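You operate a simulated robot arm through the tools that you are given. There is no shell and no other tool. Be economical: measure what you need, move in short steps, check, and stop when the job is done.

Carry out the task below with a simulated robot arm. There is one attempt and no reset: what you move stays moved.

TASK
Fetch the white filter from the end bench and stand it on the aisle side of the parts bench. Take the black rubber pad and leave it on the aisle side of the parts bench. Put the white carton labelled "plug" from the long bench on the middle bench. Take the rusty cylinder and leave it on the end bench. Fetch the clear jar and stand it on the back of the tank top. Put the blue tub on the back of the winding bench. Take the grey spool and leave it in the large white bin. Put the M12 brown carton from the top of the number three machine on the top of the number two machine and the M8 brown carton on the front ledge of the woven sacks. Shut the upper drawer of the blue cart. Pull the top die drawer open. Any order will do. Set down upright: white filter, white carton, rusty cylinder, clear jar.

The check looks at the end state, three seconds after you hand in, the way a careful person would. Anything else that was tipped, shoved, dropped, spilled or broken makes it a failure.

THE ROBOT
A 7-joint arm with a vacuum gripper on a trunk, on a base that drives. Base frame: it is fixed to the floor where the robot stands at the start and does not move with it; the origin is under the middle of the robot, x ahead of it, y to its left, z up; the surface under the hand at the start is at about z = 850. Lengths are in mm, angles in degrees, forces in N, time in s.
With the tool pointing down near the work surface it reaches from about 100 to 640 mm from the robot's upright axis, wherever it stands. Its first joint turns from -115.0 to 115.0 degrees. Places, roughly: aisle side of the parts bench (24x94 cm) [-1960, -1680, 760]; back of the tank top [-4300, -1200, 900]; back of the winding bench (24x34 cm) [-1900, -6440, 840]; black rubber pad (8x8x3 cm) [700, 400, 900]; blue tub (12x12x12 cm) [-1800, -8200, 200]; brown carton [-8750, -6000, 1000]; clear jar (7x7x10 cm) [500, -2000, 900]; end bench [600, 100, 800]; front ledge of the woven sacks [-9400, -4900, 700]; grey spool (10x10x8 cm) [-1400, -6100, 200]; large white bin (24x21x8 cm) [-1600, -1700, 800]; middle bench [600, -5900, 800]; rusty cylinder (7x7x8 cm) [700, -1600, 900]; top die drawer [-1000, -8200, 700]; top of the number two machine [-7200, -5900, 1000]; upper drawer of the blue cart [-5700, 1300, 700]; white carton [500, -1500, 1000]; white filter (6x6x13 cm) [700, -200, 900]. Payload 2.55 kg.
Tool frame: the origin (TCP) lies in the middle of the cups' lips, and z points out of the cups. The gripper has 1 cup of 44 mm across, covering 44 by 44 mm (tool x, y); the bellows give 20 mm. With the vacuum on, a cup seals on a smooth face that it is pressed against (1 to 4 N); it does not hold porous or soft things. The pull reaches 55 N.
Orientation is that of the tool frame in the base frame, as a unit quaternion [x, y, z, w]. With the cups facing straight down, the tool's x points along the base's -x, its y along +y and its z along -z.

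THE INTERFACE
- The arm moves only by the tool servo_tool. Its argument "plan" is a list of rows, each a list of 3 entries, a list of its own where there are three numbers: the vacuum: 1 switches it on, -1 off, then the shift along the base's x, y, z in mm, then the turn, a rotation vector about the base's x, y, z in degrees. In form: [[suction, [tx, ty, tz], [ax, ay, az]], ...]. A call has 1 to 10 rows; each row is the pose to reach, as a shift and turn from the pose commanded when the call began. Rows are played at 5 a second. More than 50 mm and 8.6 degrees between two rows, or a gripper value outside its range, and nothing of the call is played. A pose out of reach is approached as far as the arm can. The call stops where the force on the tool passes 40 N (or 10 N more than at its start, if that is more) or the arm is blocked; 0.2 s more then pass. The pull builds up within a second once a cup has sealed. Time passes only in rows, and 0.2 s behind the last, so rows that repeat a pose give it time. The reply holds the time, the measured pose of the TCP, the force on the tool along the base axes and the pull of the vacuum, in the units named above and with some noise, with the torque about the TCP (base axes, N m) and any sound that the robot's microphone picked up.
- Cameras (640 x 400 px; columns grow to the right, rows downward): "scene" is now at [0.1, 183.8, 1714.8]; the picture's right is [0.12, -0.99, 0.00], its down [-0.89, -0.11, -0.44] and it looks along [0.44, 0.05, -0.90] (base axes); focal length 251 px, centre (320, 200). "wrist" rides on the gripper at [81, 6, -172] in the tool frame; the picture's right is [-0.08, 1.00, 0.00], its down [-0.89, -0.07, -0.45] and it looks along [-0.44, -0.04, 0.90] (tool axes); focal length 256 px, centre (320, 200). There is no depth. A picture from a camera that has moved, and an enlarged one, comes with that camera's place and axes in the base frame and with its lens.
- camera(camera): a new picture of that camera. It takes no simulated time.
- lift_body(by): slides the trunk up (or, below 0, down) by that many mm; the arm and the scene camera ride with it, the base frame stays. It gives what a move gives, with no picture.
- steer(legs): drives the robot by 1 to 6 legs, each [ahead, left, turn to the left] in mm, mm and degrees, along the robot's own axes; the way and the turn of a leg run together, so that a leg with both is an arc; at most 1500 mm and 180 degrees a leg. The arm and the cameras ride along, it lands a little off, and it stops where it bumps. It gives what a move gives.
- turn_head(pan, tilt): turns the head with the scene camera to pan (to the left, within 155 degrees either way) and tilt (down, from -29 to 69), counted from straight ahead of the robot. It gives what a move gives.
- enlarge(camera, box): a new picture of the part [left, top, right, bottom] of that camera's present view, enlarged. It takes no simulated time.
- job_done(): hands the job in; it is judged then, once.

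Go step by step. Nothing tells you exact positions but the pictures and the camera data: compare them with the known pose of the tool, close in by small moves and look again before you grip or let go. The budget is 525 turns and 288 pictures, counting those below and the enlarged ones. Unless the task says otherwise, let go and move clear before handing in.

The tools are called as a command line: name --argument value ..., lists and objects as JSON in quotes. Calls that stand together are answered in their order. servo_tool: Moves the arm, as the interface text tells. Its arguments: {"type":"object","properties":{"plan":{"type":"array","items":{"type":"array"}}},"required":["plan"]} The other tools are called the same way: lift_body (by) slides the trunk up or down; steer (legs) drives the base; turn_head (pan, tilt) turns the head that bears the scene camera; camera (camera) takes a picture; enlarge (camera, box) takes an enlarged picture of a part of a camera's view; job_done () hands the job in.

At the start:

```text
t: 0.0
tcp_pos: [433.5, -4.3, 1144.6]
ee_rot: [0.0, 1.0, 0.0, 0.0]
wrist_force: [0.4, -0.2, 0.0]
ft_torque: [0.02, -0.02, -0.02]
pull: 0.1
trunk travel left (down, up): [-827.0, 163.0]
robot x, y, heading: [-1.5, 4.8, -0.1]
head pan, tilt: [6.8, 63.7]
```

scene: 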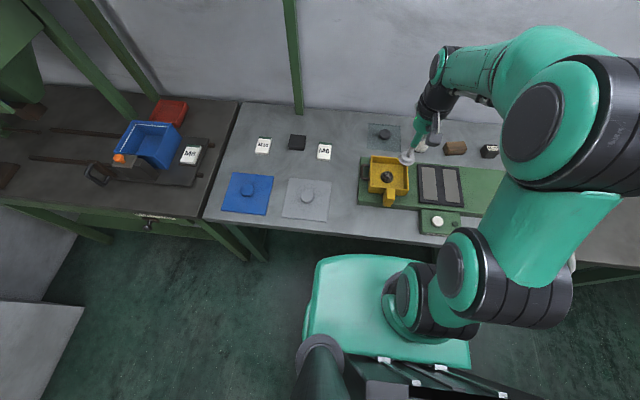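
wrist: 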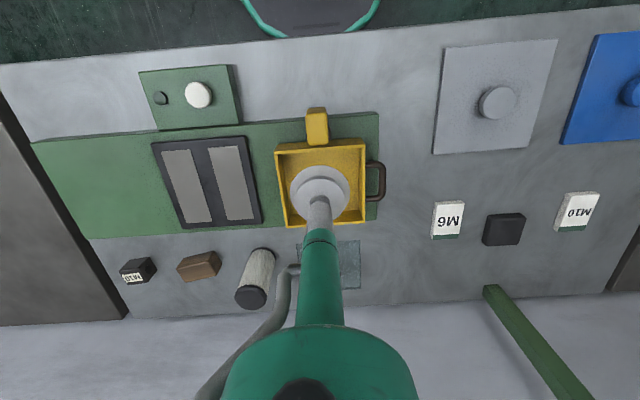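

I see the end bench ahead, with the black pad near (660,345) and the white filter near (700,-157). I'll survey the room with the head before moving.

turn_head --pan -60 --tilt 15

camera --camera "scene"

turn_head --pan -145 --tilt 15

camera --camera "scene"

turn_head --pan 130 --tilt 15

camera --camera "scene"

```text
t: 1.4
tcp_pos: [433.0, -5.4, 1143.3]
ee_rot: [0.0, 1.0, 0.0, 0.001]
wrist_force: [-0.3, 0.4, 1.0]
ft_torque: [-0.03, -0.01, 0.01]
pull: 0.1
trunk travel left (down, up): [-827.0, 163.0]
robot x, y, heading: [-0.3, -1.8, -0.0]
head pan, tilt: [-60.0, 15.0]
```

```text
285 pictures are left
camera scene: at [-15.0, 95.6, 1785.3], right [-0.87, -0.5, 0.0], down [-0.13, 0.22, -0.97], along [0.48, -0.84, -0.26], focal length 251 px, centre (320, 200)
```

scene: 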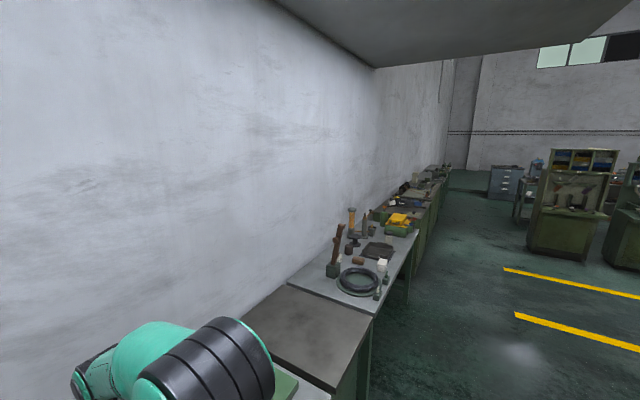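

```text
t: 3.0
tcp_pos: [433.5, -4.1, 1144.1]
ee_rot: [0.001, 1.0, 0.0, 0.0]
wrist_force: [0.3, 0.8, -0.2]
ft_torque: [0.02, 0.0, 0.0]
pull: 0.1
trunk travel left (down, up): [-827.0, 163.0]
robot x, y, heading: [-3.7, -0.4, -0.2]
head pan, tilt: [-145.0, 15.0]
```

```text
284 pictures are left
camera scene: at [-138.2, 122.8, 1785.4], right [-0.57, 0.82, 0.0], down [0.21, 0.15, -0.97], along [-0.79, -0.55, -0.26], focal length 251 px, centre (320, 200)
```

scene: 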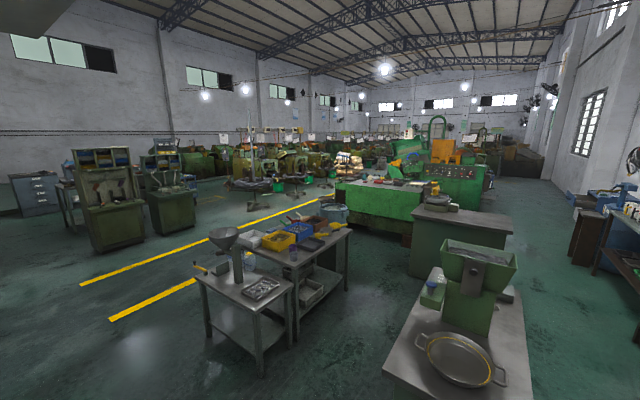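

```text
t: 6.8
tcp_pos: [433.5, -4.2, 1143.5]
ee_rot: [0.001, 1.0, -0.001, -0.001]
wrist_force: [0.7, 0.6, -0.7]
ft_torque: [0.0, -0.01, -0.02]
pull: 0.0
trunk travel left (down, up): [-827.0, 163.0]
robot x, y, heading: [3.8, 0.8, -0.0]
head pan, tilt: [130.0, 15.0]
```

```text
283 pictures are left
camera scene: at [-121.8, 248.0, 1785.4], right [0.77, 0.64, 0.0], down [0.17, -0.2, -0.97], along [-0.62, 0.74, -0.26], focal length 251 px, centre (320, 200)
```

scene: 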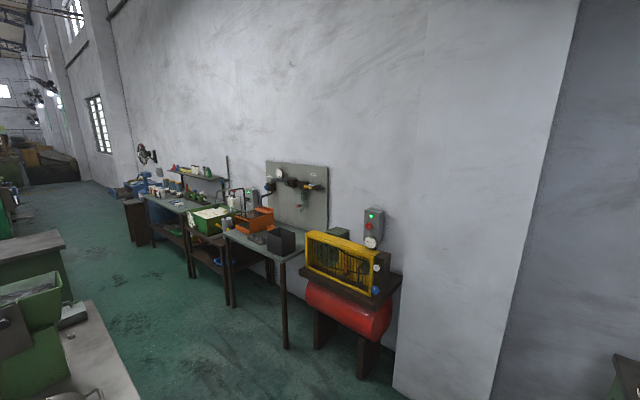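

The parts bench with the bins is about 2.5 m behind me to the right. I'll check the clearance between the base and the bench before I nudge ahead.

turn_head --pan 25 --tilt 69

camera --camera "scene"

```text
t: 8.6
tcp_pos: [433.9, -4.0, 1143.5]
ee_rot: [0.0, 1.0, 0.0, 0.0]
wrist_force: [-0.5, 0.4, -0.8]
ft_torque: [0.04, 0.03, 0.03]
pull: 0.0
trunk travel left (down, up): [-827.0, 163.0]
robot x, y, heading: [1.2, 0.6, 0.4]
head pan, tilt: [25.0, 68.8]
```

```text
282 pictures are left
camera scene: at [-11.1, 200.1, 1709.7], right [0.42, -0.91, 0.0], down [-0.84, -0.39, -0.36], along [0.33, 0.15, -0.93], focal length 251 px, centre (320, 200)
```

scene: 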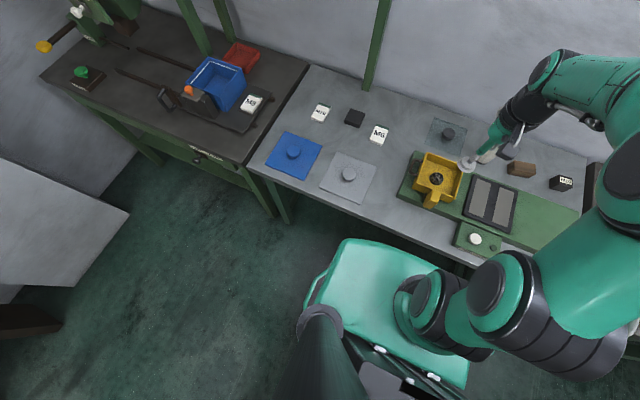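

steer --legs '[[60, -120, 0], [60, 0, 0]]'

camera --camera "wrist"

```text
t: 10.5
tcp_pos: [555.9, -127.2, 1143.4]
ee_rot: [0.002, 1.0, 0.0, 0.0]
wrist_force: [0.7, -0.5, -0.6]
ft_torque: [-0.02, 0.06, 0.03]
pull: 0.0
trunk travel left (down, up): [-827.0, 163.0]
robot x, y, heading: [117.2, -123.8, -0.0]
head pan, tilt: [25.0, 68.8]
```

```text
281 pictures are left
camera wrist: at [474.6, -119.5, 1315.8], right [0.08, 1.0, 0.0], down [0.89, -0.07, 0.44], along [0.44, -0.04, -0.9], focal length 256 px, centre (320, 200)
```

wrist: 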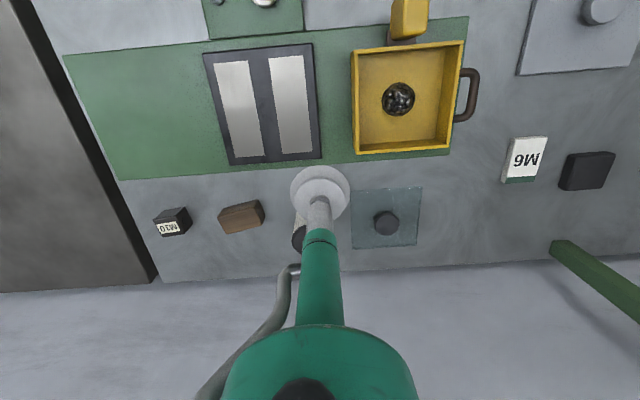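

I'm now about 120 mm closer, and the filter is partly hidden behind the cup. I'll shift the hand aside for a clean view of its top.

servo_tool --plan '[[-1, [20, 45, 0], [0, 0, 0]], [-1, [30, 90, 0], [0, 0, 0]]]'

camera --camera "wrist"

```text
t: 11.1
tcp_pos: [579.9, -37.9, 1138.5]
ee_rot: [0.0, 1.0, -0.001, -0.001]
wrist_force: [0.2, -0.7, 0.8]
ft_torque: [0.0, 0.0, -0.01]
pull: 0.1
out of reach, approached as far as the arm can: row 2
trunk travel left (down, up): [-827.0, 163.0]
robot x, y, heading: [118.0, -119.7, -0.4]
head pan, tilt: [25.0, 68.8]
```

```text
280 pictures are left
camera wrist: at [500.1, -29.6, 1311.5], right [0.08, 1.0, 0.0], down [0.89, -0.07, 0.44], along [0.44, -0.04, -0.9], focal length 256 px, centre (320, 200)
```

wrist: 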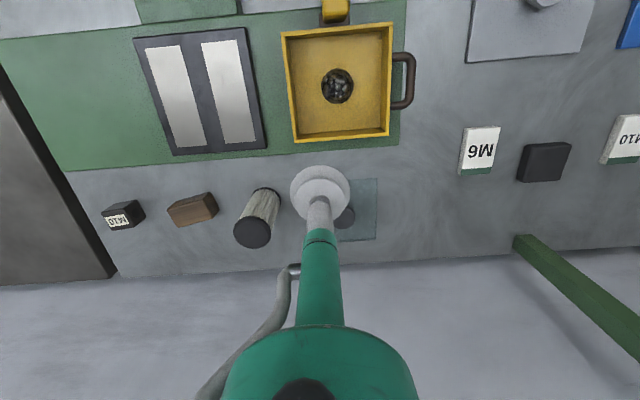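

The arm runs out of reach this high up, so I'll raise the trunk for more. I place the filter's top at about (707,-155,980).

lift_body --by 120

servo_tool --plan '[[-1, [0, -30, -50], [0, 0, 0]], [-1, [20, -60, -90], [0, 0, 0]], [-1, [50, -90, -110], [0, 0, 0]], [-1, [85, -117, -120], [0, 0, 0]], [-1, [117, -117, -150], [0, 0, 0]], [-1, [127, -117, -180], [0, 0, 0]]]'

camera --camera "wrist"

```text
t: 12.6
tcp_pos: [580.2, -37.7, 1259.5]
ee_rot: [0.001, 1.0, 0.0, 0.0]
wrist_force: [-0.1, -0.4, 0.0]
ft_torque: [-0.03, 0.02, 0.02]
pull: 0.1
trunk travel left (down, up): [-947.0, 43.0]
robot x, y, heading: [117.5, -123.7, -0.0]
head pan, tilt: [25.0, 68.8]
```

```text
refused: row 1 steps farther than a row can; nothing moved
```

```text
279 pictures are left
camera wrist: at [499.6, -30.7, 1431.9], right [0.08, 1.0, 0.0], down [0.89, -0.07, 0.45], along [0.44, -0.04, -0.9], focal length 256 px, centre (320, 200)
```

wrist: 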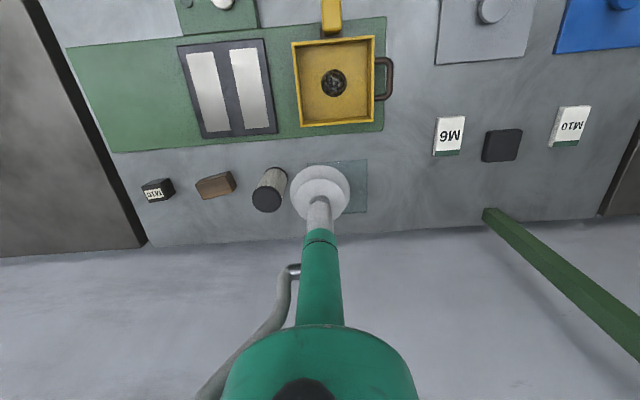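

servo_tool --plan '[[-1, [0, -20, -44], [0, 0, 0]], [-1, [15, -40, -84], [0, 0, 0]], [-1, [40, -65, -115], [0, 0, 0]], [-1, [70, -90, -140], [0, 0, 0]], [-1, [100, -110, -170], [0, 0, 0]], [-1, [127, -117, -200], [0, 0, 0]], [-1, [127, -117, -215], [0, 0, 0]]]'

turn_head --pan -5 --tilt 55

camera --camera "scene"

```text
t: 14.2
tcp_pos: [708.0, -153.3, 1046.5]
ee_rot: [0.001, 1.0, 0.0, 0.0]
wrist_force: [0.4, -0.1, 0.2]
ft_torque: [0.03, 0.01, -0.03]
pull: 0.1
trunk travel left (down, up): [-947.0, 43.0]
robot x, y, heading: [119.7, -121.7, 0.1]
head pan, tilt: [25.0, 68.8]
```

```text
t: 15.1
tcp_pos: [707.3, -153.7, 1046.8]
ee_rot: [0.001, 1.0, 0.001, 0.0]
wrist_force: [-0.5, 0.4, -1.0]
ft_torque: [0.03, 0.01, 0.01]
pull: 0.0
trunk travel left (down, up): [-947.0, 43.0]
robot x, y, heading: [122.4, -118.7, 0.0]
head pan, tilt: [-5.0, 55.0]
```

```text
278 pictures are left
camera scene: at [130.2, 49.1, 1845.1], right [-0.09, -1.0, 0.0], down [-0.82, 0.07, -0.57], along [0.57, -0.05, -0.82], focal length 251 px, centre (320, 200)
```

scene: 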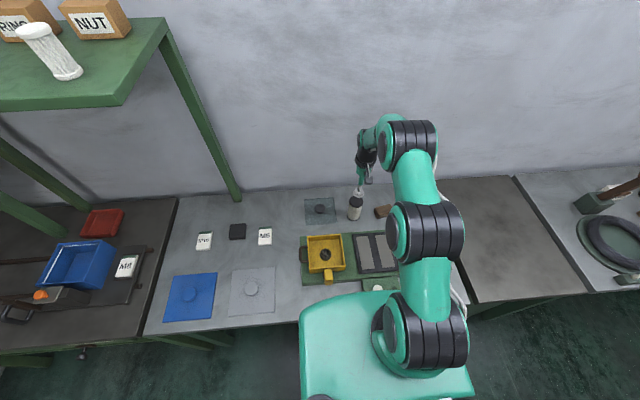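

enlarge --camera "scene" --box '[310, 160, 410, 222]'

```text
6.40 times, centred on (360, 191) of scene
camera zoom: at [130.2, 49.1, 1845.1], right [-0.09, -1.0, 0.0], down [-0.82, 0.07, -0.57], along [0.57, -0.05, -0.82], focal length 1604 px, centre (64, 258)
```

zoom: 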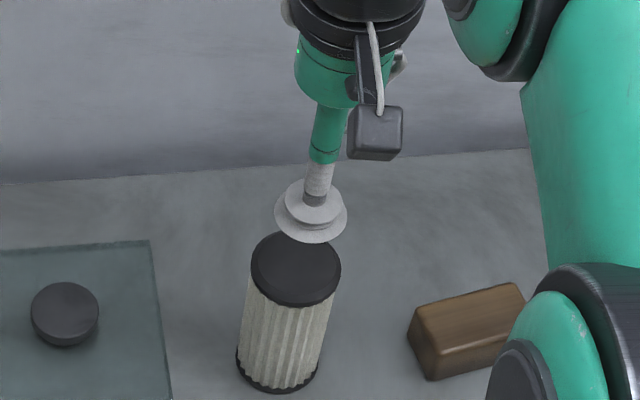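

The cup is within about 4 mm of the filter's axis, so I'll descend with the vacuum on.

servo_tool --plan '[[1, [2, 1, -30], [0, 0, 0]], [1, [3, 1, -55], [0, 0, 0]], [1, [3, 1, -62], [0, 0, 0]], [1, [3, 1, -68], [0, 0, 0]], [1, [3, 1, -70], [0, 0, 0]]]'

```text
t: 16.3
tcp_pos: [709.6, -152.4, 974.8]
ee_rot: [0.0, 1.0, 0.001, 0.0]
wrist_force: [-0.5, -0.8, 0.5]
ft_torque: [-0.03, -0.1, 0.01]
pull: 54.8
trunk travel left (down, up): [-947.0, 43.0]
robot x, y, heading: [123.5, -121.3, -0.3]
head pan, tilt: [-5.0, 55.0]
```

It's sealed at 55 N. I'll lift and retract, then back out of the bench.

servo_tool --plan '[[1, [0, 0, 10], [0, 0, 0]], [1, [0, 0, 40], [0, 0, 0]], [1, [-20, 0, 80], [0, 0, 0]], [1, [-50, 0, 115], [0, 0, 0]], [1, [-90, 0, 140], [0, 0, 0]], [1, [-130, 0, 160], [0, 0, 0]], [1, [-170, 0, 180], [0, 0, 0]], [1, [-215, 0, 190], [0, 0, 0]]]'

steer --legs '[[-450, 0, 0], [0, -1200, 0], [0, -1030, 0], [0, 0, 90]]'

turn_head --pan 50 --tilt 25

camera --camera "scene"

```text
t: 18.1
tcp_pos: [492.5, -154.9, 1164.2]
ee_rot: [0.0, 1.0, -0.001, 0.002]
wrist_force: [0.0, -0.4, -2.2]
ft_torque: [-0.07, -0.11, 0.06]
pull: 54.9
trunk travel left (down, up): [-947.0, 43.0]
robot x, y, heading: [118.7, -122.9, -0.2]
head pan, tilt: [-5.0, 55.0]
```

```text
t: 35.4
tcp_pos: [-289.0, -1990.7, 1164.6]
ee_rot: [0.721, -0.693, -0.001, 0.0]
wrist_force: [0.7, 0.4, -1.6]
ft_torque: [0.1, -0.01, 0.04]
pull: 54.7
trunk travel left (down, up): [-947.0, 43.0]
robot x, y, heading: [-308.1, -2368.4, 92.3]
head pan, tilt: [-5.0, 55.0]
```

```text
t: 36.7
tcp_pos: [-289.7, -1990.7, 1164.9]
ee_rot: [0.722, -0.692, 0.0, 0.0]
wrist_force: [-0.2, -0.3, -1.3]
ft_torque: [0.13, -0.04, 0.04]
pull: 54.8
trunk travel left (down, up): [-947.0, 43.0]
robot x, y, heading: [-308.3, -2366.6, 92.6]
head pan, tilt: [50.0, 25.0]
```

```text
276 pictures are left
camera scene: at [-556.1, -2378.3, 1889.1], right [0.61, 0.79, 0.0], down [0.33, -0.26, -0.91], along [-0.72, 0.56, -0.42], focal length 251 px, centre (320, 200)
```

scene: 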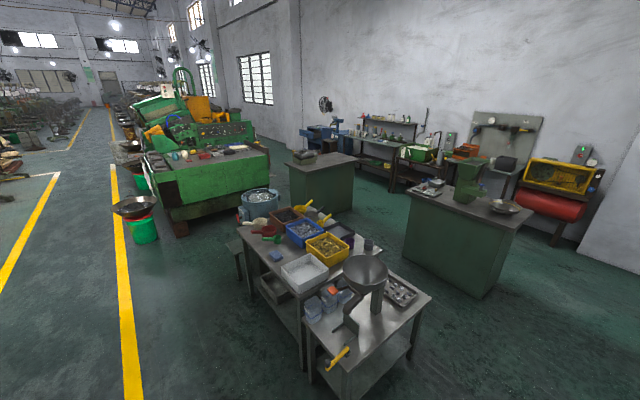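

I have a clear view of the parts bench: its aisle edge runs along y≈-1800, and the free strip sits beyond the white bin. I'll strafe along to it.

steer --legs '[[0, 820, -1.5], [0, 820, -1]]'

turn_head --pan 10 --tilt 50

camera --camera "scene"

```text
t: 44.8
tcp_pos: [-1854.3, -1996.2, 1164.7]
ee_rot: [-0.7, 0.714, 0.0, 0.0]
wrist_force: [-0.7, 0.6, -1.3]
ft_torque: [0.07, -0.03, 0.04]
pull: 54.7
trunk travel left (down, up): [-947.0, 43.0]
robot x, y, heading: [-1895.6, -2372.3, 88.9]
head pan, tilt: [50.0, 25.0]
```

```text
t: 45.9
tcp_pos: [-1854.5, -1997.0, 1166.4]
ee_rot: [-0.7, 0.714, 0.001, 0.0]
wrist_force: [0.2, 0.0, -0.1]
ft_torque: [0.07, -0.06, 0.03]
pull: 55.1
trunk travel left (down, up): [-947.0, 43.0]
robot x, y, heading: [-1890.6, -2370.1, 88.7]
head pan, tilt: [10.0, 50.0]
```

```text
275 pictures are left
camera scene: at [-2086.0, -2352.6, 1851.7], right [0.99, 0.16, 0.0], down [0.12, -0.76, -0.64], along [-0.1, 0.64, -0.77], focal length 251 px, centre (320, 200)
```

scene: 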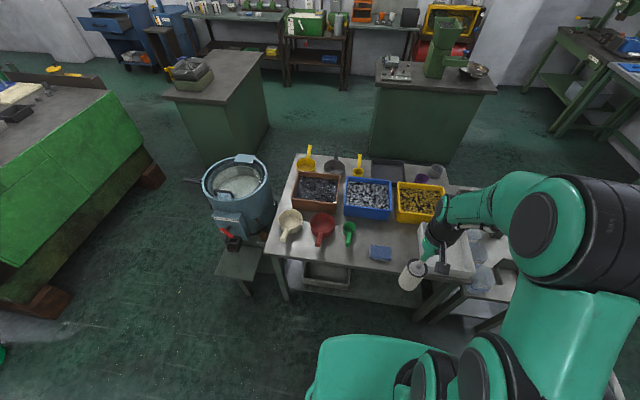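

enlarge --camera "scene" --box '[260, 170, 480, 307]'

```text
2.91 times, centred on (370, 238) of scene
camera zoom: at [-2086.0, -2352.6, 1851.7], right [0.99, 0.16, 0.0], down [0.12, -0.76, -0.64], along [-0.1, 0.64, -0.77], focal length 729 px, centre (174, 88)
```

zoom: 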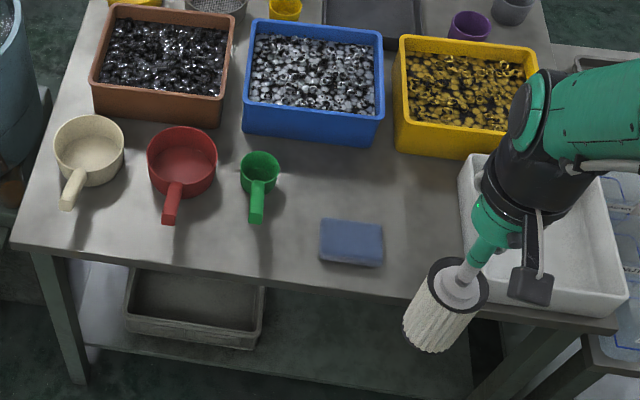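

The clear spot for the filter is between the blue sponge and the white bin, around (-1768,-1690). I'll move closer.

steer --legs '[[140, -80, 0]]'

camera --camera "wrist"

```text
t: 47.3
tcp_pos: [-1771.5, -1858.2, 1165.5]
ee_rot: [-0.699, 0.715, 0.0, 0.0]
wrist_force: [-0.1, -1.5, -0.5]
ft_torque: [0.06, -0.03, 0.02]
pull: 54.5
trunk travel left (down, up): [-947.0, 43.0]
robot x, y, heading: [-1813.0, -2228.7, 88.7]
head pan, tilt: [10.0, 50.0]
```

```text
273 pictures are left
camera wrist: at [-1778.8, -1937.4, 1336.7], right [-0.99, 0.1, 0.0], down [0.09, 0.89, 0.45], along [0.04, 0.44, -0.9], focal length 256 px, centre (320, 200)
```

wrist: 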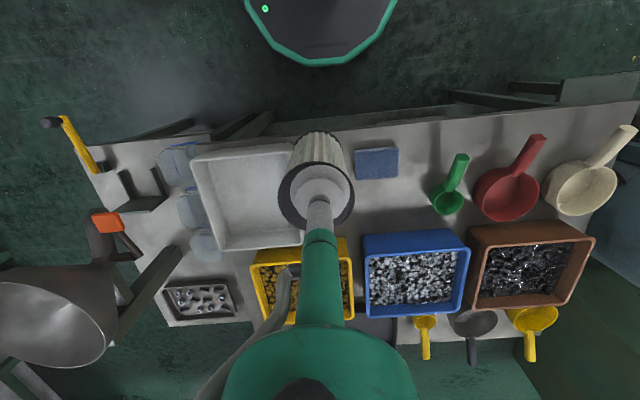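

servo_tool --plan '[[1, [-2, 48, -10], [0, 0, 0]], [1, [-4, 96, -20], [0, 0, 0]], [1, [-4, 144, -30], [0, 0, 0]], [1, [-4, 166, -60], [0, 0, 0]], [1, [-4, 166, -105], [0, 0, 0]], [1, [-4, 166, -150], [0, 0, 0]], [1, [-4, 166, -190], [0, 0, 0]], [1, [-4, 166, -210], [0, 0, 0]]]'

camera --camera "wrist"

enlarge --camera "scene" --box '[260, 170, 480, 307]'

```text
t: 49.1
tcp_pos: [-1773.0, -1688.5, 954.3]
ee_rot: [-0.7, 0.714, 0.0, 0.0]
wrist_force: [-0.4, -1.0, -1.4]
ft_torque: [0.08, -0.03, 0.03]
pull: 54.9
trunk travel left (down, up): [-947.0, 43.0]
robot x, y, heading: [-1812.9, -2229.6, 88.8]
head pan, tilt: [10.0, 50.0]
```

```text
272 pictures are left
camera wrist: at [-1781.7, -1768.2, 1127.0], right [-0.99, 0.1, 0.0], down [0.09, 0.89, 0.45], along [0.04, 0.44, -0.89], focal length 256 px, centre (320, 200)
```

wrist: 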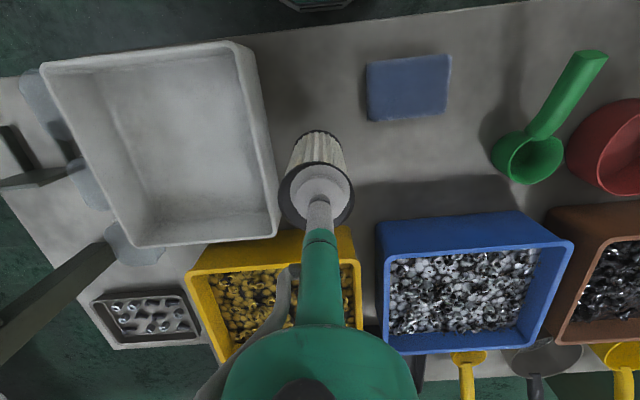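

```text
2.91 times, centred on (370, 238) of scene
camera zoom: at [-2002.8, -2212.7, 1851.7], right [0.99, 0.15, 0.0], down [0.12, -0.76, -0.64], along [-0.1, 0.64, -0.77], focal length 729 px, centre (174, 88)
```

zoom: 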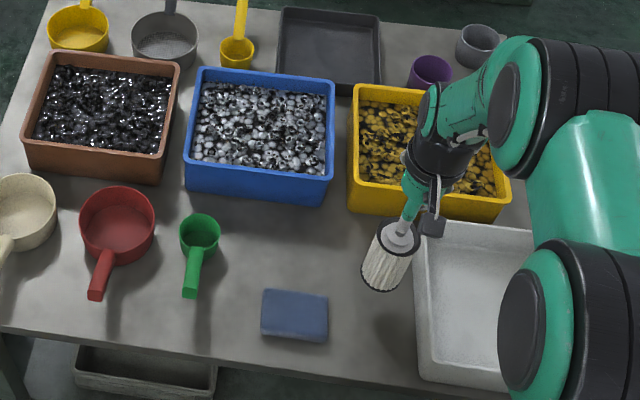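

servo_tool --plan '[[1, [-5, 0, -25], [0, 0, 0]], [1, [-5, 0, -50], [0, 0, 0]], [1, [-5, 0, -58], [0, 0, 0]], [1, [-5, 0, -62], [0, 0, 0]], [1, [-5, 0, -65], [0, 0, 0]], [1, [-5, 0, -67], [0, 0, 0]]]'

```text
t: 50.5
tcp_pos: [-1779.4, -1690.3, 888.3]
ee_rot: [-0.7, 0.714, 0.0, 0.0]
wrist_force: [-1.3, -0.2, -1.1]
ft_torque: [0.06, -0.03, 0.01]
pull: 55.2
trunk travel left (down, up): [-947.0, 43.0]
robot x, y, heading: [-1815.5, -2229.2, 89.0]
head pan, tilt: [10.0, 50.0]
```

servo_tool --plan '[[1, [0, 0, -2], [0, 0, 0]], [1, [0, 0, -4], [0, 0, 0]], [1, [0, 0, -6], [0, 0, 0]]]'

enlarge --camera "scene" --box '[370, 220, 430, 280]'

```text
t: 51.3
tcp_pos: [-1780.1, -1690.4, 885.6]
ee_rot: [-0.699, 0.715, 0.001, 0.002]
wrist_force: [2.2, -4.7, 19.2]
ft_torque: [0.05, -0.19, 0.02]
pull: 55.6
trunk travel left (down, up): [-947.0, 43.0]
robot x, y, heading: [-1810.6, -2234.0, 88.8]
head pan, tilt: [10.0, 50.0]
```

```text
6.67 times, centred on (400, 250) of scene
camera zoom: at [-2002.5, -2216.8, 1852.0], right [0.99, 0.15, 0.0], down [0.12, -0.76, -0.64], along [-0.1, 0.64, -0.76], focal length 1670 px, centre (-213, -133)
```

zoom: 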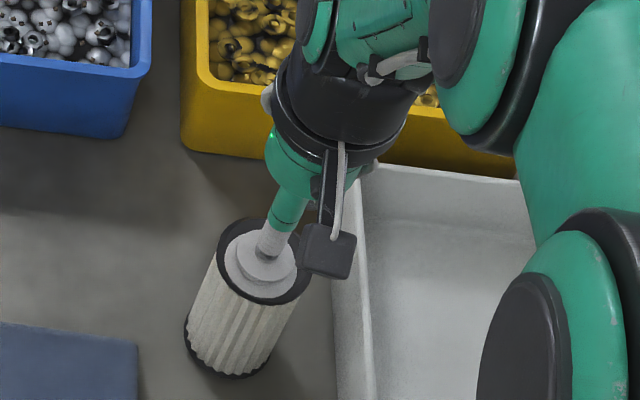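

There is contact at TCP z≈886. Releasing and rising.

servo_tool --plan '[[-1, [0, 0, 2], [0, 0, 0]], [-1, [0, 0, 3], [0, 0, 0]], [-1, [0, 0, 3], [0, 0, 0]], [-1, [0, 0, 3], [0, 0, 0]], [-1, [0, 0, 3], [0, 0, 0]], [-1, [0, 0, 15], [0, 0, 0]], [-1, [0, 0, 50], [0, 0, 0]], [-1, [0, 0, 100], [0, 0, 0]], [-1, [0, -40, 130], [0, 0, 0]], [-1, [0, -90, 130], [0, 0, 0]]]'

enlarge --camera "scene" --box '[320, 200, 480, 300]'

```text
t: 53.5
tcp_pos: [-1782.5, -1784.3, 1012.0]
ee_rot: [-0.7, 0.715, 0.0, 0.001]
wrist_force: [0.0, -0.6, 0.0]
ft_torque: [0.03, 0.01, -0.01]
pull: 0.1
trunk travel left (down, up): [-947.0, 43.0]
robot x, y, heading: [-1813.5, -2234.2, 88.9]
head pan, tilt: [10.0, 50.0]
```

```text
4.00 times, centred on (400, 250) of scene
camera zoom: at [-2003.0, -2214.6, 1851.6], right [0.99, 0.15, 0.0], down [0.12, -0.76, -0.64], along [-0.1, 0.64, -0.77], focal length 1002 px, centre (0, 0)
```

zoom: 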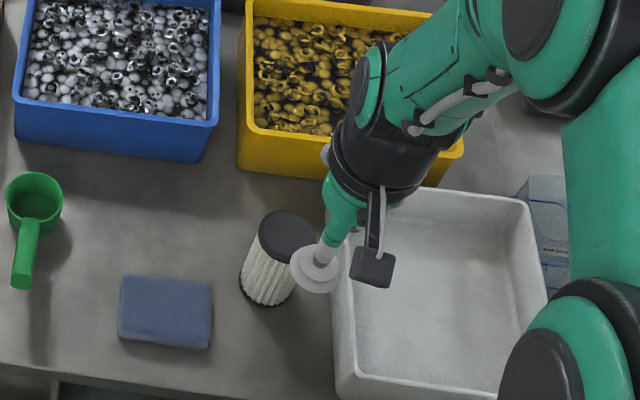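

The filter is standing well. Next is the rusty cylinder on the long bench, so I'll raise the hand and drive there.

servo_tool --plan '[[-1, [0, -30, 40], [0, 0, 0]], [-1, [0, -60, 80], [0, 0, 0]], [-1, [0, -80, 120], [0, 0, 0]], [-1, [0, -80, 150], [0, 0, 0]]]'

steer --legs '[[-140, 0, 0], [0, -1480, 0], [0, 0, -89], [0, 770, 0]]'

turn_head --pan 0 --tilt 45

camera --camera "scene"

```text
t: 54.5
tcp_pos: [-1779.3, -1864.5, 1160.1]
ee_rot: [-0.699, 0.715, -0.001, 0.0]
wrist_force: [0.4, 0.0, 0.1]
ft_torque: [-0.02, 0.01, 0.0]
pull: 0.0
trunk travel left (down, up): [-947.0, 43.0]
robot x, y, heading: [-1812.0, -2237.5, 88.3]
head pan, tilt: [10.0, 50.0]
```

```text
t: 70.2
tcp_pos: [33.5, -1653.7, 1160.4]
ee_rot: [0.012, 1.0, 0.0, 0.0]
wrist_force: [-0.6, -0.2, 0.5]
ft_torque: [0.01, 0.0, 0.02]
pull: 0.0
trunk travel left (down, up): [-947.0, 43.0]
robot x, y, heading: [-337.8, -1622.4, -1.5]
head pan, tilt: [10.0, 50.0]
```

```text
t: 71.0
tcp_pos: [34.2, -1653.0, 1158.7]
ee_rot: [0.013, 1.0, 0.001, -0.001]
wrist_force: [-0.7, -0.2, -0.2]
ft_torque: [0.0, 0.03, -0.03]
pull: 0.0
trunk travel left (down, up): [-947.0, 43.0]
robot x, y, heading: [-332.0, -1620.9, -1.6]
head pan, tilt: [0.0, 45.0]
```

```text
268 pictures are left
camera scene: at [-311.3, -1445.3, 1858.5], right [-0.02, -1.0, 0.0], down [-0.71, 0.02, -0.71], along [0.71, -0.02, -0.71], focal length 251 px, centre (320, 200)
```

scene: 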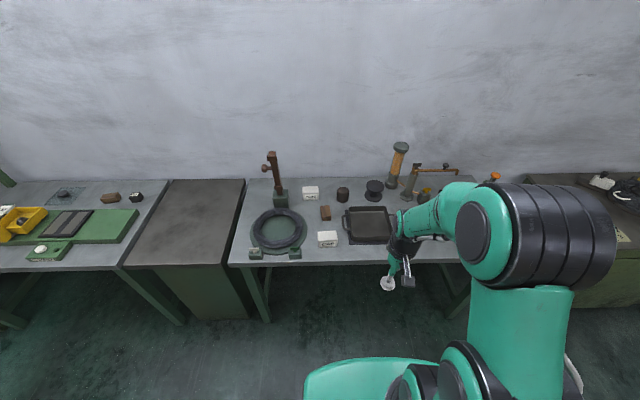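

enlarge --camera "scene" --box '[220, 130, 460, 280]'

```text
2.67 times, centred on (340, 205) of scene
camera zoom: at [-311.3, -1445.3, 1858.5], right [-0.02, -1.0, 0.0], down [-0.71, 0.02, -0.71], along [0.71, -0.02, -0.71], focal length 668 px, centre (267, 187)
```

zoom: 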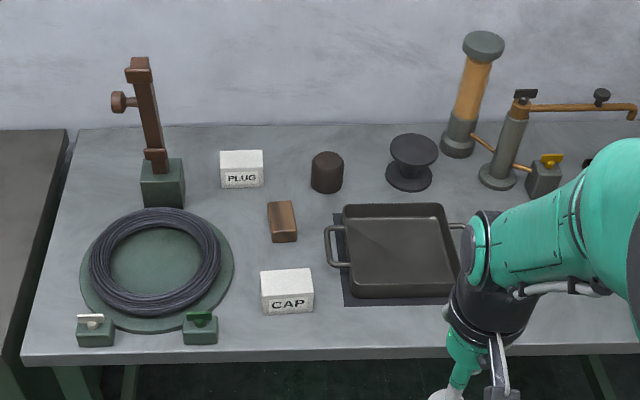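

I see the rusty cylinder near (699,-1597) and the PLUG carton near (730,-1420). I'll approach the cylinder first.

steer --legs '[[440, 0, 1.5]]'

servo_tool --plan '[[-1, [20, 20, 30], [0, 0, 0]]]'

camera --camera "wrist"

```text
t: 73.6
tcp_pos: [469.2, -1645.0, 1160.1]
ee_rot: [-0.004, 1.0, 0.0, 0.0]
wrist_force: [0.1, -0.4, -0.1]
ft_torque: [-0.03, -0.01, -0.06]
pull: 0.1
trunk travel left (down, up): [-947.0, 43.0]
robot x, y, heading: [100.4, -1626.2, 0.5]
head pan, tilt: [0.0, 45.0]
```

```text
t: 74.0
tcp_pos: [491.4, -1624.5, 1189.1]
ee_rot: [-0.004, 1.0, -0.001, 0.0]
wrist_force: [0.5, -0.4, -0.3]
ft_torque: [-0.01, -0.01, 0.01]
pull: 0.0
trunk travel left (down, up): [-947.0, 43.0]
robot x, y, heading: [101.2, -1626.2, 0.7]
head pan, tilt: [0.0, 45.0]
```

```text
266 pictures are left
camera wrist: at [409.5, -1618.0, 1362.7], right [0.07, 1.0, 0.0], down [0.89, -0.06, 0.45], along [0.44, -0.03, -0.9], focal length 256 px, centre (320, 200)
```

wrist: 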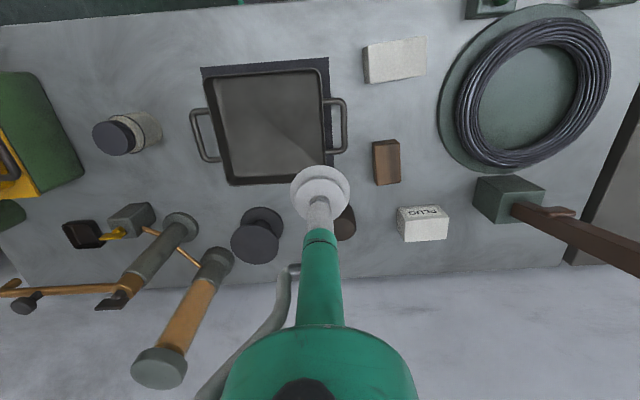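

servo_tool --plan '[[-1, [45, 8, -15], [0, 0, 0]], [-1, [90, 16, -30], [0, 0, 0]], [-1, [130, 24, -55], [0, 0, 0]], [-1, [165, 31, -85], [0, 0, 0]], [-1, [198, 32, -120], [0, 0, 0]], [-1, [200, 32, -165], [0, 0, 0]], [-1, [200, 32, -190], [0, 0, 0]]]'

enlarge --camera "scene" --box '[290, 180, 450, 280]'

```text
t: 75.6
tcp_pos: [691.7, -1592.5, 997.5]
ee_rot: [-0.004, 1.0, 0.0, 0.0]
wrist_force: [0.1, 0.6, -0.2]
ft_torque: [-0.04, 0.0, 0.04]
pull: 0.1
trunk travel left (down, up): [-947.0, 43.0]
robot x, y, heading: [99.0, -1625.5, 0.1]
head pan, tilt: [0.0, 45.0]
```

```text
4.00 times, centred on (370, 230) of scene
camera zoom: at [118.4, -1448.1, 1858.6], right [0.01, -1.0, 0.0], down [-0.71, -0.01, -0.71], along [0.71, 0.01, -0.71], focal length 1002 px, centre (120, 80)
```

zoom: 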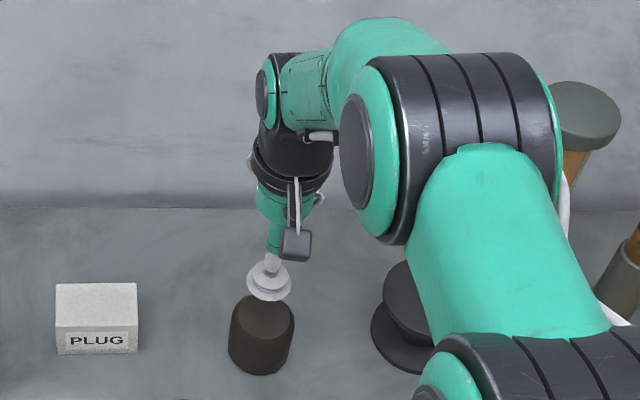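

Aligned, so descending to the cylinder.

servo_tool --plan '[[1, [0, 0, -35], [0, 0, 0]], [1, [0, 0, -60], [0, 0, 0]], [1, [0, 0, -66], [0, 0, 0]], [1, [0, 0, -70], [0, 0, 0]], [1, [0, 0, -73], [0, 0, 0]], [1, [0, 0, -73], [0, 0, 0]]]'

```text
t: 77.0
tcp_pos: [692.3, -1592.4, 925.0]
ee_rot: [-0.005, 1.0, 0.0, -0.001]
wrist_force: [-0.4, -0.3, -0.7]
ft_torque: [0.0, -0.05, -0.02]
pull: 54.7
trunk travel left (down, up): [-947.0, 43.0]
robot x, y, heading: [101.4, -1627.6, 0.6]
head pan, tilt: [0.0, 45.0]
```

servo_tool --plan '[[1, [0, 0, 10], [0, 0, 0]], [1, [0, 0, 45], [0, 0, 0]], [1, [-5, 0, 90], [0, 0, 0]], [1, [-25, 0, 130], [0, 0, 0]], [1, [-55, 0, 165], [0, 0, 0]], [1, [-85, 0, 200], [0, 0, 0]], [1, [-125, 0, 225], [0, 0, 0]], [1, [-170, 0, 235], [0, 0, 0]], [1, [-210, 0, 235], [0, 0, 0]]]'

steer --legs '[[-300, 0, 0], [0, 1480, 0]]'

camera --camera "scene"

```text
t: 79.0
tcp_pos: [473.9, -1594.5, 1163.7]
ee_rot: [-0.004, 1.0, 0.0, 0.0]
wrist_force: [-0.8, -0.4, -5.2]
ft_torque: [-0.03, -0.1, -0.02]
pull: 55.2
trunk travel left (down, up): [-947.0, 43.0]
robot x, y, heading: [100.1, -1623.9, 0.3]
head pan, tilt: [0.0, 45.0]
```

```text
t: 88.1
tcp_pos: [148.9, -93.1, 1163.0]
ee_rot: [-0.006, 1.0, -0.001, 0.0]
wrist_force: [0.0, 0.1, -4.5]
ft_torque: [0.0, -0.06, 0.0]
pull: 54.6
trunk travel left (down, up): [-947.0, 43.0]
robot x, y, heading: [-226.7, -126.4, 0.6]
head pan, tilt: [0.0, 45.0]
```

```text
264 pictures are left
camera scene: at [-210.2, 51.5, 1858.5], right [0.01, -1.0, 0.0], down [-0.71, -0.01, -0.71], along [0.71, 0.01, -0.71], focal length 251 px, centre (320, 200)
```

scene: 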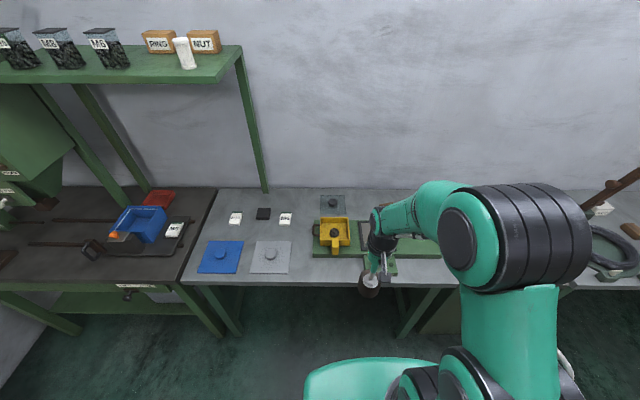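

steer --legs '[[340, 0, -0.5]]'

camera --camera "wrist"

```text
t: 90.3
tcp_pos: [484.6, -91.8, 1162.8]
ee_rot: [-0.004, 1.0, -0.001, -0.002]
wrist_force: [0.2, -0.2, -5.1]
ft_torque: [0.0, -0.06, 0.03]
pull: 55.3
trunk travel left (down, up): [-947.0, 43.0]
robot x, y, heading: [107.2, -120.3, 0.2]
head pan, tilt: [0.0, 45.0]
```

```text
263 pictures are left
camera wrist: at [405.1, -85.9, 1335.4], right [0.07, 1.0, 0.0], down [0.89, -0.07, 0.44], along [0.44, -0.03, -0.9], focal length 256 px, centre (320, 200)
```

wrist: 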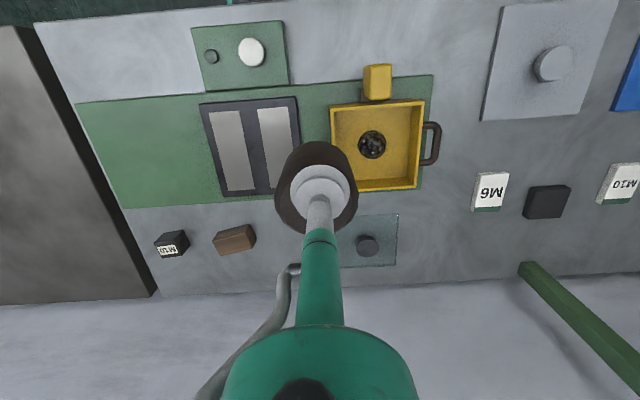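

servo_tool --plan '[[1, [45, -10, -10], [0, 0, 0]], [1, [90, -22, -20], [0, 0, 0]], [1, [130, -34, -45], [0, 0, 0]], [1, [165, -46, -75], [0, 0, 0]], [1, [200, -58, -105], [0, 0, 0]], [1, [220, -58, -145], [0, 0, 0]], [1, [220, -58, -190], [0, 0, 0]], [1, [220, -58, -215], [0, 0, 0]], [1, [220, -58, -228], [0, 0, 0]]]'

servo_tool --plan '[[1, [0, 0, -3], [0, 0, 0]], [1, [0, 0, -5], [0, 0, 0]], [1, [0, 0, -7], [0, 0, 0]], [1, [0, 0, -9], [0, 0, 0]]]'

```text
t: 92.3
tcp_pos: [708.4, -146.8, 936.6]
ee_rot: [-0.003, 1.0, 0.0, -0.001]
wrist_force: [0.2, 0.6, -4.9]
ft_torque: [-0.06, -0.06, -0.01]
pull: 54.9
trunk travel left (down, up): [-947.0, 43.0]
robot x, y, heading: [106.3, -122.1, 0.2]
head pan, tilt: [0.0, 45.0]
```

```text
t: 93.3
tcp_pos: [706.0, -151.2, 925.4]
ee_rot: [-0.003, 1.0, 0.0, -0.001]
wrist_force: [0.4, -0.2, -4.9]
ft_torque: [0.0, -0.07, 0.03]
pull: 54.4
trunk travel left (down, up): [-947.0, 43.0]
robot x, y, heading: [108.3, -121.1, 0.1]
head pan, tilt: [0.0, 45.0]
```

servo_tool --plan '[[1, [0, 0, -2], [0, 0, 0]], [1, [0, 0, -4], [0, 0, 0]]]'

enlarge --camera "scene" --box '[290, 180, 450, 280]'

```text
t: 93.9
tcp_pos: [706.2, -151.1, 923.3]
ee_rot: [-0.002, 1.0, 0.0, -0.001]
wrist_force: [0.1, 0.0, -4.3]
ft_torque: [0.01, -0.05, 0.0]
pull: 54.8
trunk travel left (down, up): [-947.0, 43.0]
robot x, y, heading: [106.1, -122.2, 0.3]
head pan, tilt: [0.0, 45.0]
```

```text
4.00 times, centred on (370, 230) of scene
camera zoom: at [128.0, 54.3, 1858.5], right [0.01, -1.0, 0.0], down [-0.71, 0.0, -0.71], along [0.71, 0.0, -0.71], focal length 1002 px, centre (120, 80)
```

zoom: 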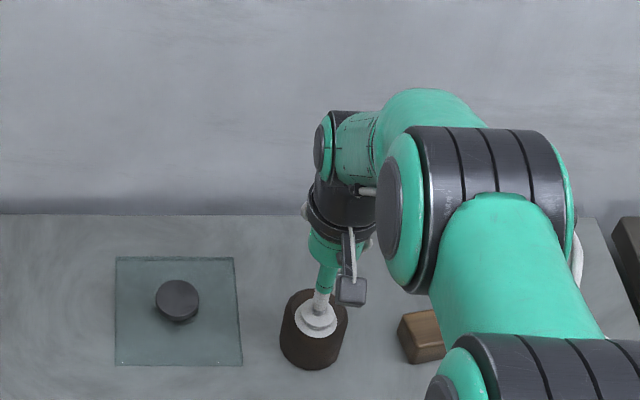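

servo_tool --plan '[[1, [0, 0, -2], [0, 0, 0]], [1, [0, 0, -4], [0, 0, 0]], [1, [0, 0, -5], [0, 0, 0]]]'

```text
t: 94.7
tcp_pos: [705.0, -150.3, 919.8]
ee_rot: [-0.002, 1.0, 0.0, 0.002]
wrist_force: [-4.9, -2.2, 13.8]
ft_torque: [-0.18, -0.45, -0.09]
pull: 54.9
trunk travel left (down, up): [-947.0, 43.0]
robot x, y, heading: [105.6, -122.3, 0.5]
head pan, tilt: [0.0, 45.0]
```

Contact. Releasing the cylinder and rising.

servo_tool --plan '[[-1, [0, 0, 2], [0, 0, 0]], [-1, [0, 0, 4], [0, 0, 0]], [-1, [0, 0, 4], [0, 0, 0]], [-1, [0, 0, 4], [0, 0, 0]], [-1, [0, 0, 4], [0, 0, 0]], [-1, [0, 0, 20], [0, 0, 0]], [-1, [0, 0, 60], [0, 0, 0]], [-1, [0, 0, 105], [0, 0, 0]], [-1, [-40, 0, 130], [0, 0, 0]], [-1, [-80, 0, 155], [0, 0, 0]]]'

steer --legs '[[0, 330, 0]]'

camera --camera "scene"

camera --camera "wrist"

```text
t: 96.9
tcp_pos: [625.6, -152.3, 1072.6]
ee_rot: [-0.003, 1.0, 0.001, 0.002]
wrist_force: [0.0, -0.3, -0.5]
ft_torque: [0.03, -0.06, -0.02]
pull: 0.1
trunk travel left (down, up): [-947.0, 43.0]
robot x, y, heading: [109.5, -123.7, 0.3]
head pan, tilt: [0.0, 45.0]
```

```text
t: 99.1
tcp_pos: [624.5, 168.0, 1071.5]
ee_rot: [-0.003, 1.0, 0.001, -0.001]
wrist_force: [-0.2, 0.1, -0.3]
ft_torque: [0.01, 0.0, 0.0]
pull: 0.1
trunk travel left (down, up): [-947.0, 43.0]
robot x, y, heading: [110.4, 199.3, 0.3]
head pan, tilt: [0.0, 45.0]
```

```text
261 pictures are left
camera scene: at [126.0, 375.8, 1858.5], right [0.01, -1.0, 0.0], down [-0.71, 0.0, -0.71], along [0.71, 0.0, -0.71], focal length 251 px, centre (320, 200)
```

scene: 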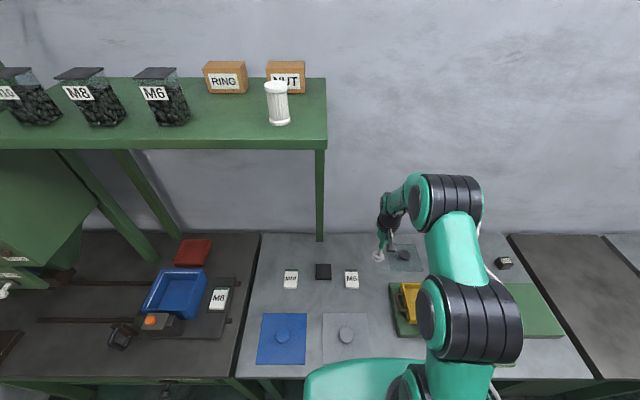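

```text
260 pictures are left
camera wrist: at [544.4, 174.9, 1243.7], right [0.07, 1.0, 0.0], down [0.89, -0.07, 0.44], along [0.44, -0.03, -0.9], focal length 256 px, centre (320, 200)
```

wrist: 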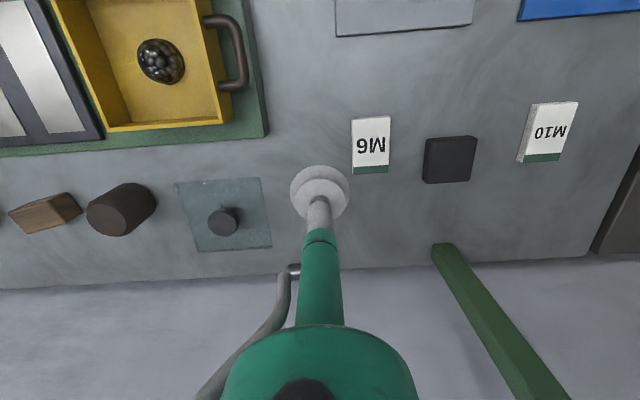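

The pad is at about (673,357). I'll move over it.

servo_tool --plan '[[-1, [10, 45, -5], [0, 0, 0]], [-1, [20, 90, -15], [0, 0, 0]], [-1, [30, 133, -30], [0, 0, 0]], [-1, [42, 170, -55], [0, 0, 0]], [-1, [48, 189, -95], [0, 0, 0]], [-1, [48, 189, -125], [0, 0, 0]]]'

enlarge --camera "scene" --box '[260, 230, 380, 305]'

```text
t: 100.5
tcp_pos: [671.6, 358.7, 942.4]
ee_rot: [-0.002, 1.0, 0.001, 0.0]
wrist_force: [0.6, 0.9, -0.5]
ft_torque: [-0.01, 0.0, 0.0]
pull: 0.0
trunk travel left (down, up): [-947.0, 43.0]
robot x, y, heading: [106.6, 200.0, 0.1]
head pan, tilt: [0.0, 45.0]
```

```text
5.33 times, centred on (320, 268) of scene
camera zoom: at [126.6, 375.6, 1858.6], right [0.01, -1.0, 0.0], down [-0.71, 0.0, -0.71], along [0.71, 0.0, -0.71], focal length 1336 px, centre (320, -160)
```

zoom: 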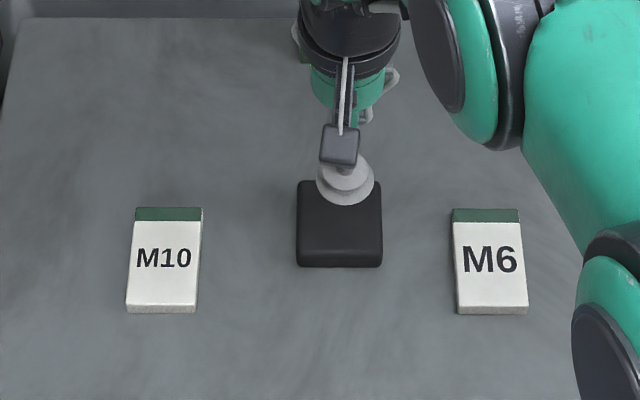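

servo_tool --plan '[[1, [5, 2, -35], [0, 0, 0]], [1, [5, 2, -56], [0, 0, 0]], [1, [5, 2, -61], [0, 0, 0]], [1, [5, 2, -65], [0, 0, 0]], [1, [5, 2, -68], [0, 0, 0]], [1, [5, 2, -70], [0, 0, 0]], [1, [5, 2, -70], [0, 0, 0]]]'

```text
t: 102.1
tcp_pos: [677.1, 358.9, 876.8]
ee_rot: [-0.002, 1.0, 0.0, -0.001]
wrist_force: [-0.4, -0.4, -1.0]
ft_torque: [-0.01, -0.01, 0.01]
pull: 54.8
trunk travel left (down, up): [-947.0, 43.0]
robot x, y, heading: [105.3, 199.4, 0.3]
head pan, tilt: [0.0, 45.0]
```

servo_tool --plan '[[1, [0, 0, 10], [0, 0, 0]], [1, [0, 0, 50], [0, 0, 0]], [1, [-10, -10, 95], [0, 0, 0]], [1, [-30, -30, 130], [0, 0, 0]], [1, [-60, -50, 160], [0, 0, 0]], [1, [-95, -70, 185], [0, 0, 0]], [1, [-130, -90, 210], [0, 0, 0]], [1, [-165, -110, 230], [0, 0, 0]], [1, [-200, -130, 250], [0, 0, 0]]]'

steer --legs '[[-420, 0, 0], [0, -1285, 0], [0, -1285, 0], [0, 0, 90], [0, 1540, 0]]'

```text
t: 104.1
tcp_pos: [474.1, 230.1, 1126.9]
ee_rot: [-0.002, 1.0, 0.0, 0.0]
wrist_force: [-0.6, -0.7, 0.9]
ft_torque: [0.01, -0.03, 0.01]
pull: 55.2
trunk travel left (down, up): [-947.0, 43.0]
robot x, y, heading: [106.1, 203.3, 0.1]
head pan, tilt: [0.0, 45.0]
```

```text
refused: 1540 is not a number from -1500 to 1500
```

steer --legs '[[-420, 0, 0], [0, -1285, 0], [0, -1285, 0], [0, 0, 90], [0, 1490, 0]]'

turn_head --pan 10 --tilt 50

camera --camera "scene"

```text
t: 129.5
tcp_pos: [-1857.6, -1844.8, 1125.1]
ee_rot: [-0.67, 0.742, -0.001, 0.0]
wrist_force: [-0.9, 0.1, -0.8]
ft_torque: [-0.02, -0.05, -0.03]
pull: 54.5
trunk travel left (down, up): [-947.0, 43.0]
robot x, y, heading: [-1865.4, -2215.9, 84.2]
head pan, tilt: [0.0, 45.0]
```

```text
t: 130.2
tcp_pos: [-1857.6, -1845.5, 1126.4]
ee_rot: [-0.67, 0.743, -0.001, -0.001]
wrist_force: [-0.4, 0.8, -0.7]
ft_torque: [-0.02, -0.05, -0.03]
pull: 54.8
trunk travel left (down, up): [-947.0, 43.0]
robot x, y, heading: [-1869.5, -2217.7, 84.0]
head pan, tilt: [10.0, 50.0]
```

```text
258 pictures are left
camera scene: at [-2056.1, -2182.2, 1851.7], right [1.0, 0.07, 0.0], down [0.05, -0.76, -0.64], along [-0.05, 0.64, -0.77], focal length 251 px, centre (320, 200)
```

scene: 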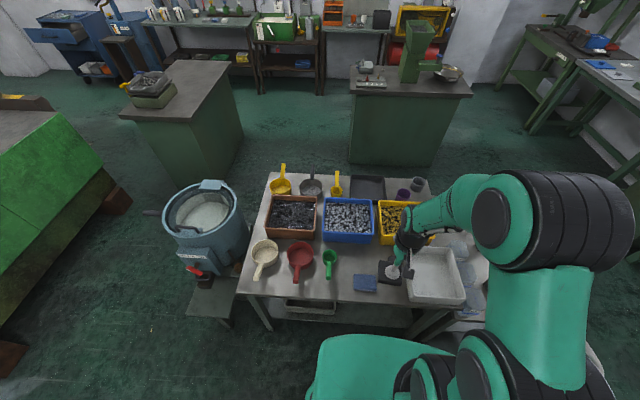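

servo_tool --plan '[[1, [-10, 45, -10], [0, 0, 2]], [1, [-20, 92, -20], [0, 0, 4]], [1, [-28, 138, -35], [0, 0, 6]], [1, [-35, 182, -55], [0, 0, 6]], [1, [-37, 218, -90], [0, 0, 6]], [1, [-37, 222, -135], [0, 0, 6]]]'

camera --camera "wrist"

enlarge --camera "scene" --box '[280, 190, 440, 310]'

```text
refused: row 5 steps farther than a row can; nothing moved
```

```text
257 pictures are left
camera wrist: at [-1872.3, -1924.5, 1297.9], right [-0.98, 0.18, 0.0], down [0.16, 0.88, 0.44], along [0.08, 0.44, -0.9], focal length 256 px, centre (320, 200)
```

wrist: 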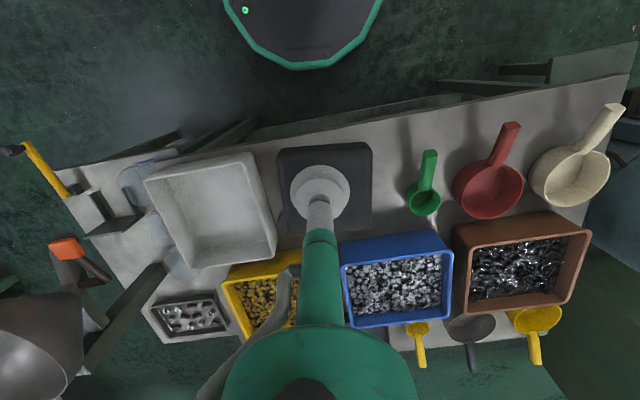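

```text
3.33 times, centred on (360, 250) of scene
camera zoom: at [-2056.1, -2182.2, 1851.7], right [1.0, 0.07, 0.0], down [0.05, -0.76, -0.64], along [-0.05, 0.64, -0.77], focal length 835 px, centre (187, 33)
```

zoom: 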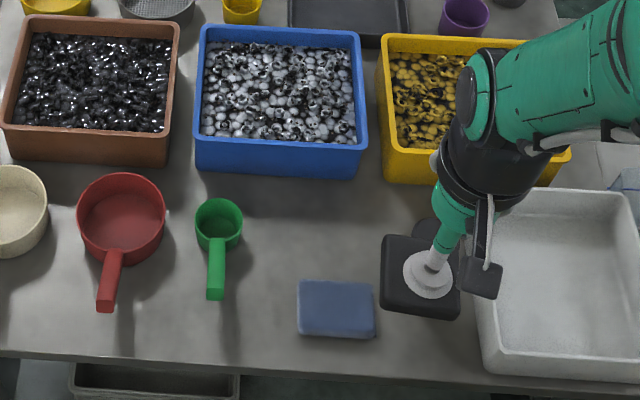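

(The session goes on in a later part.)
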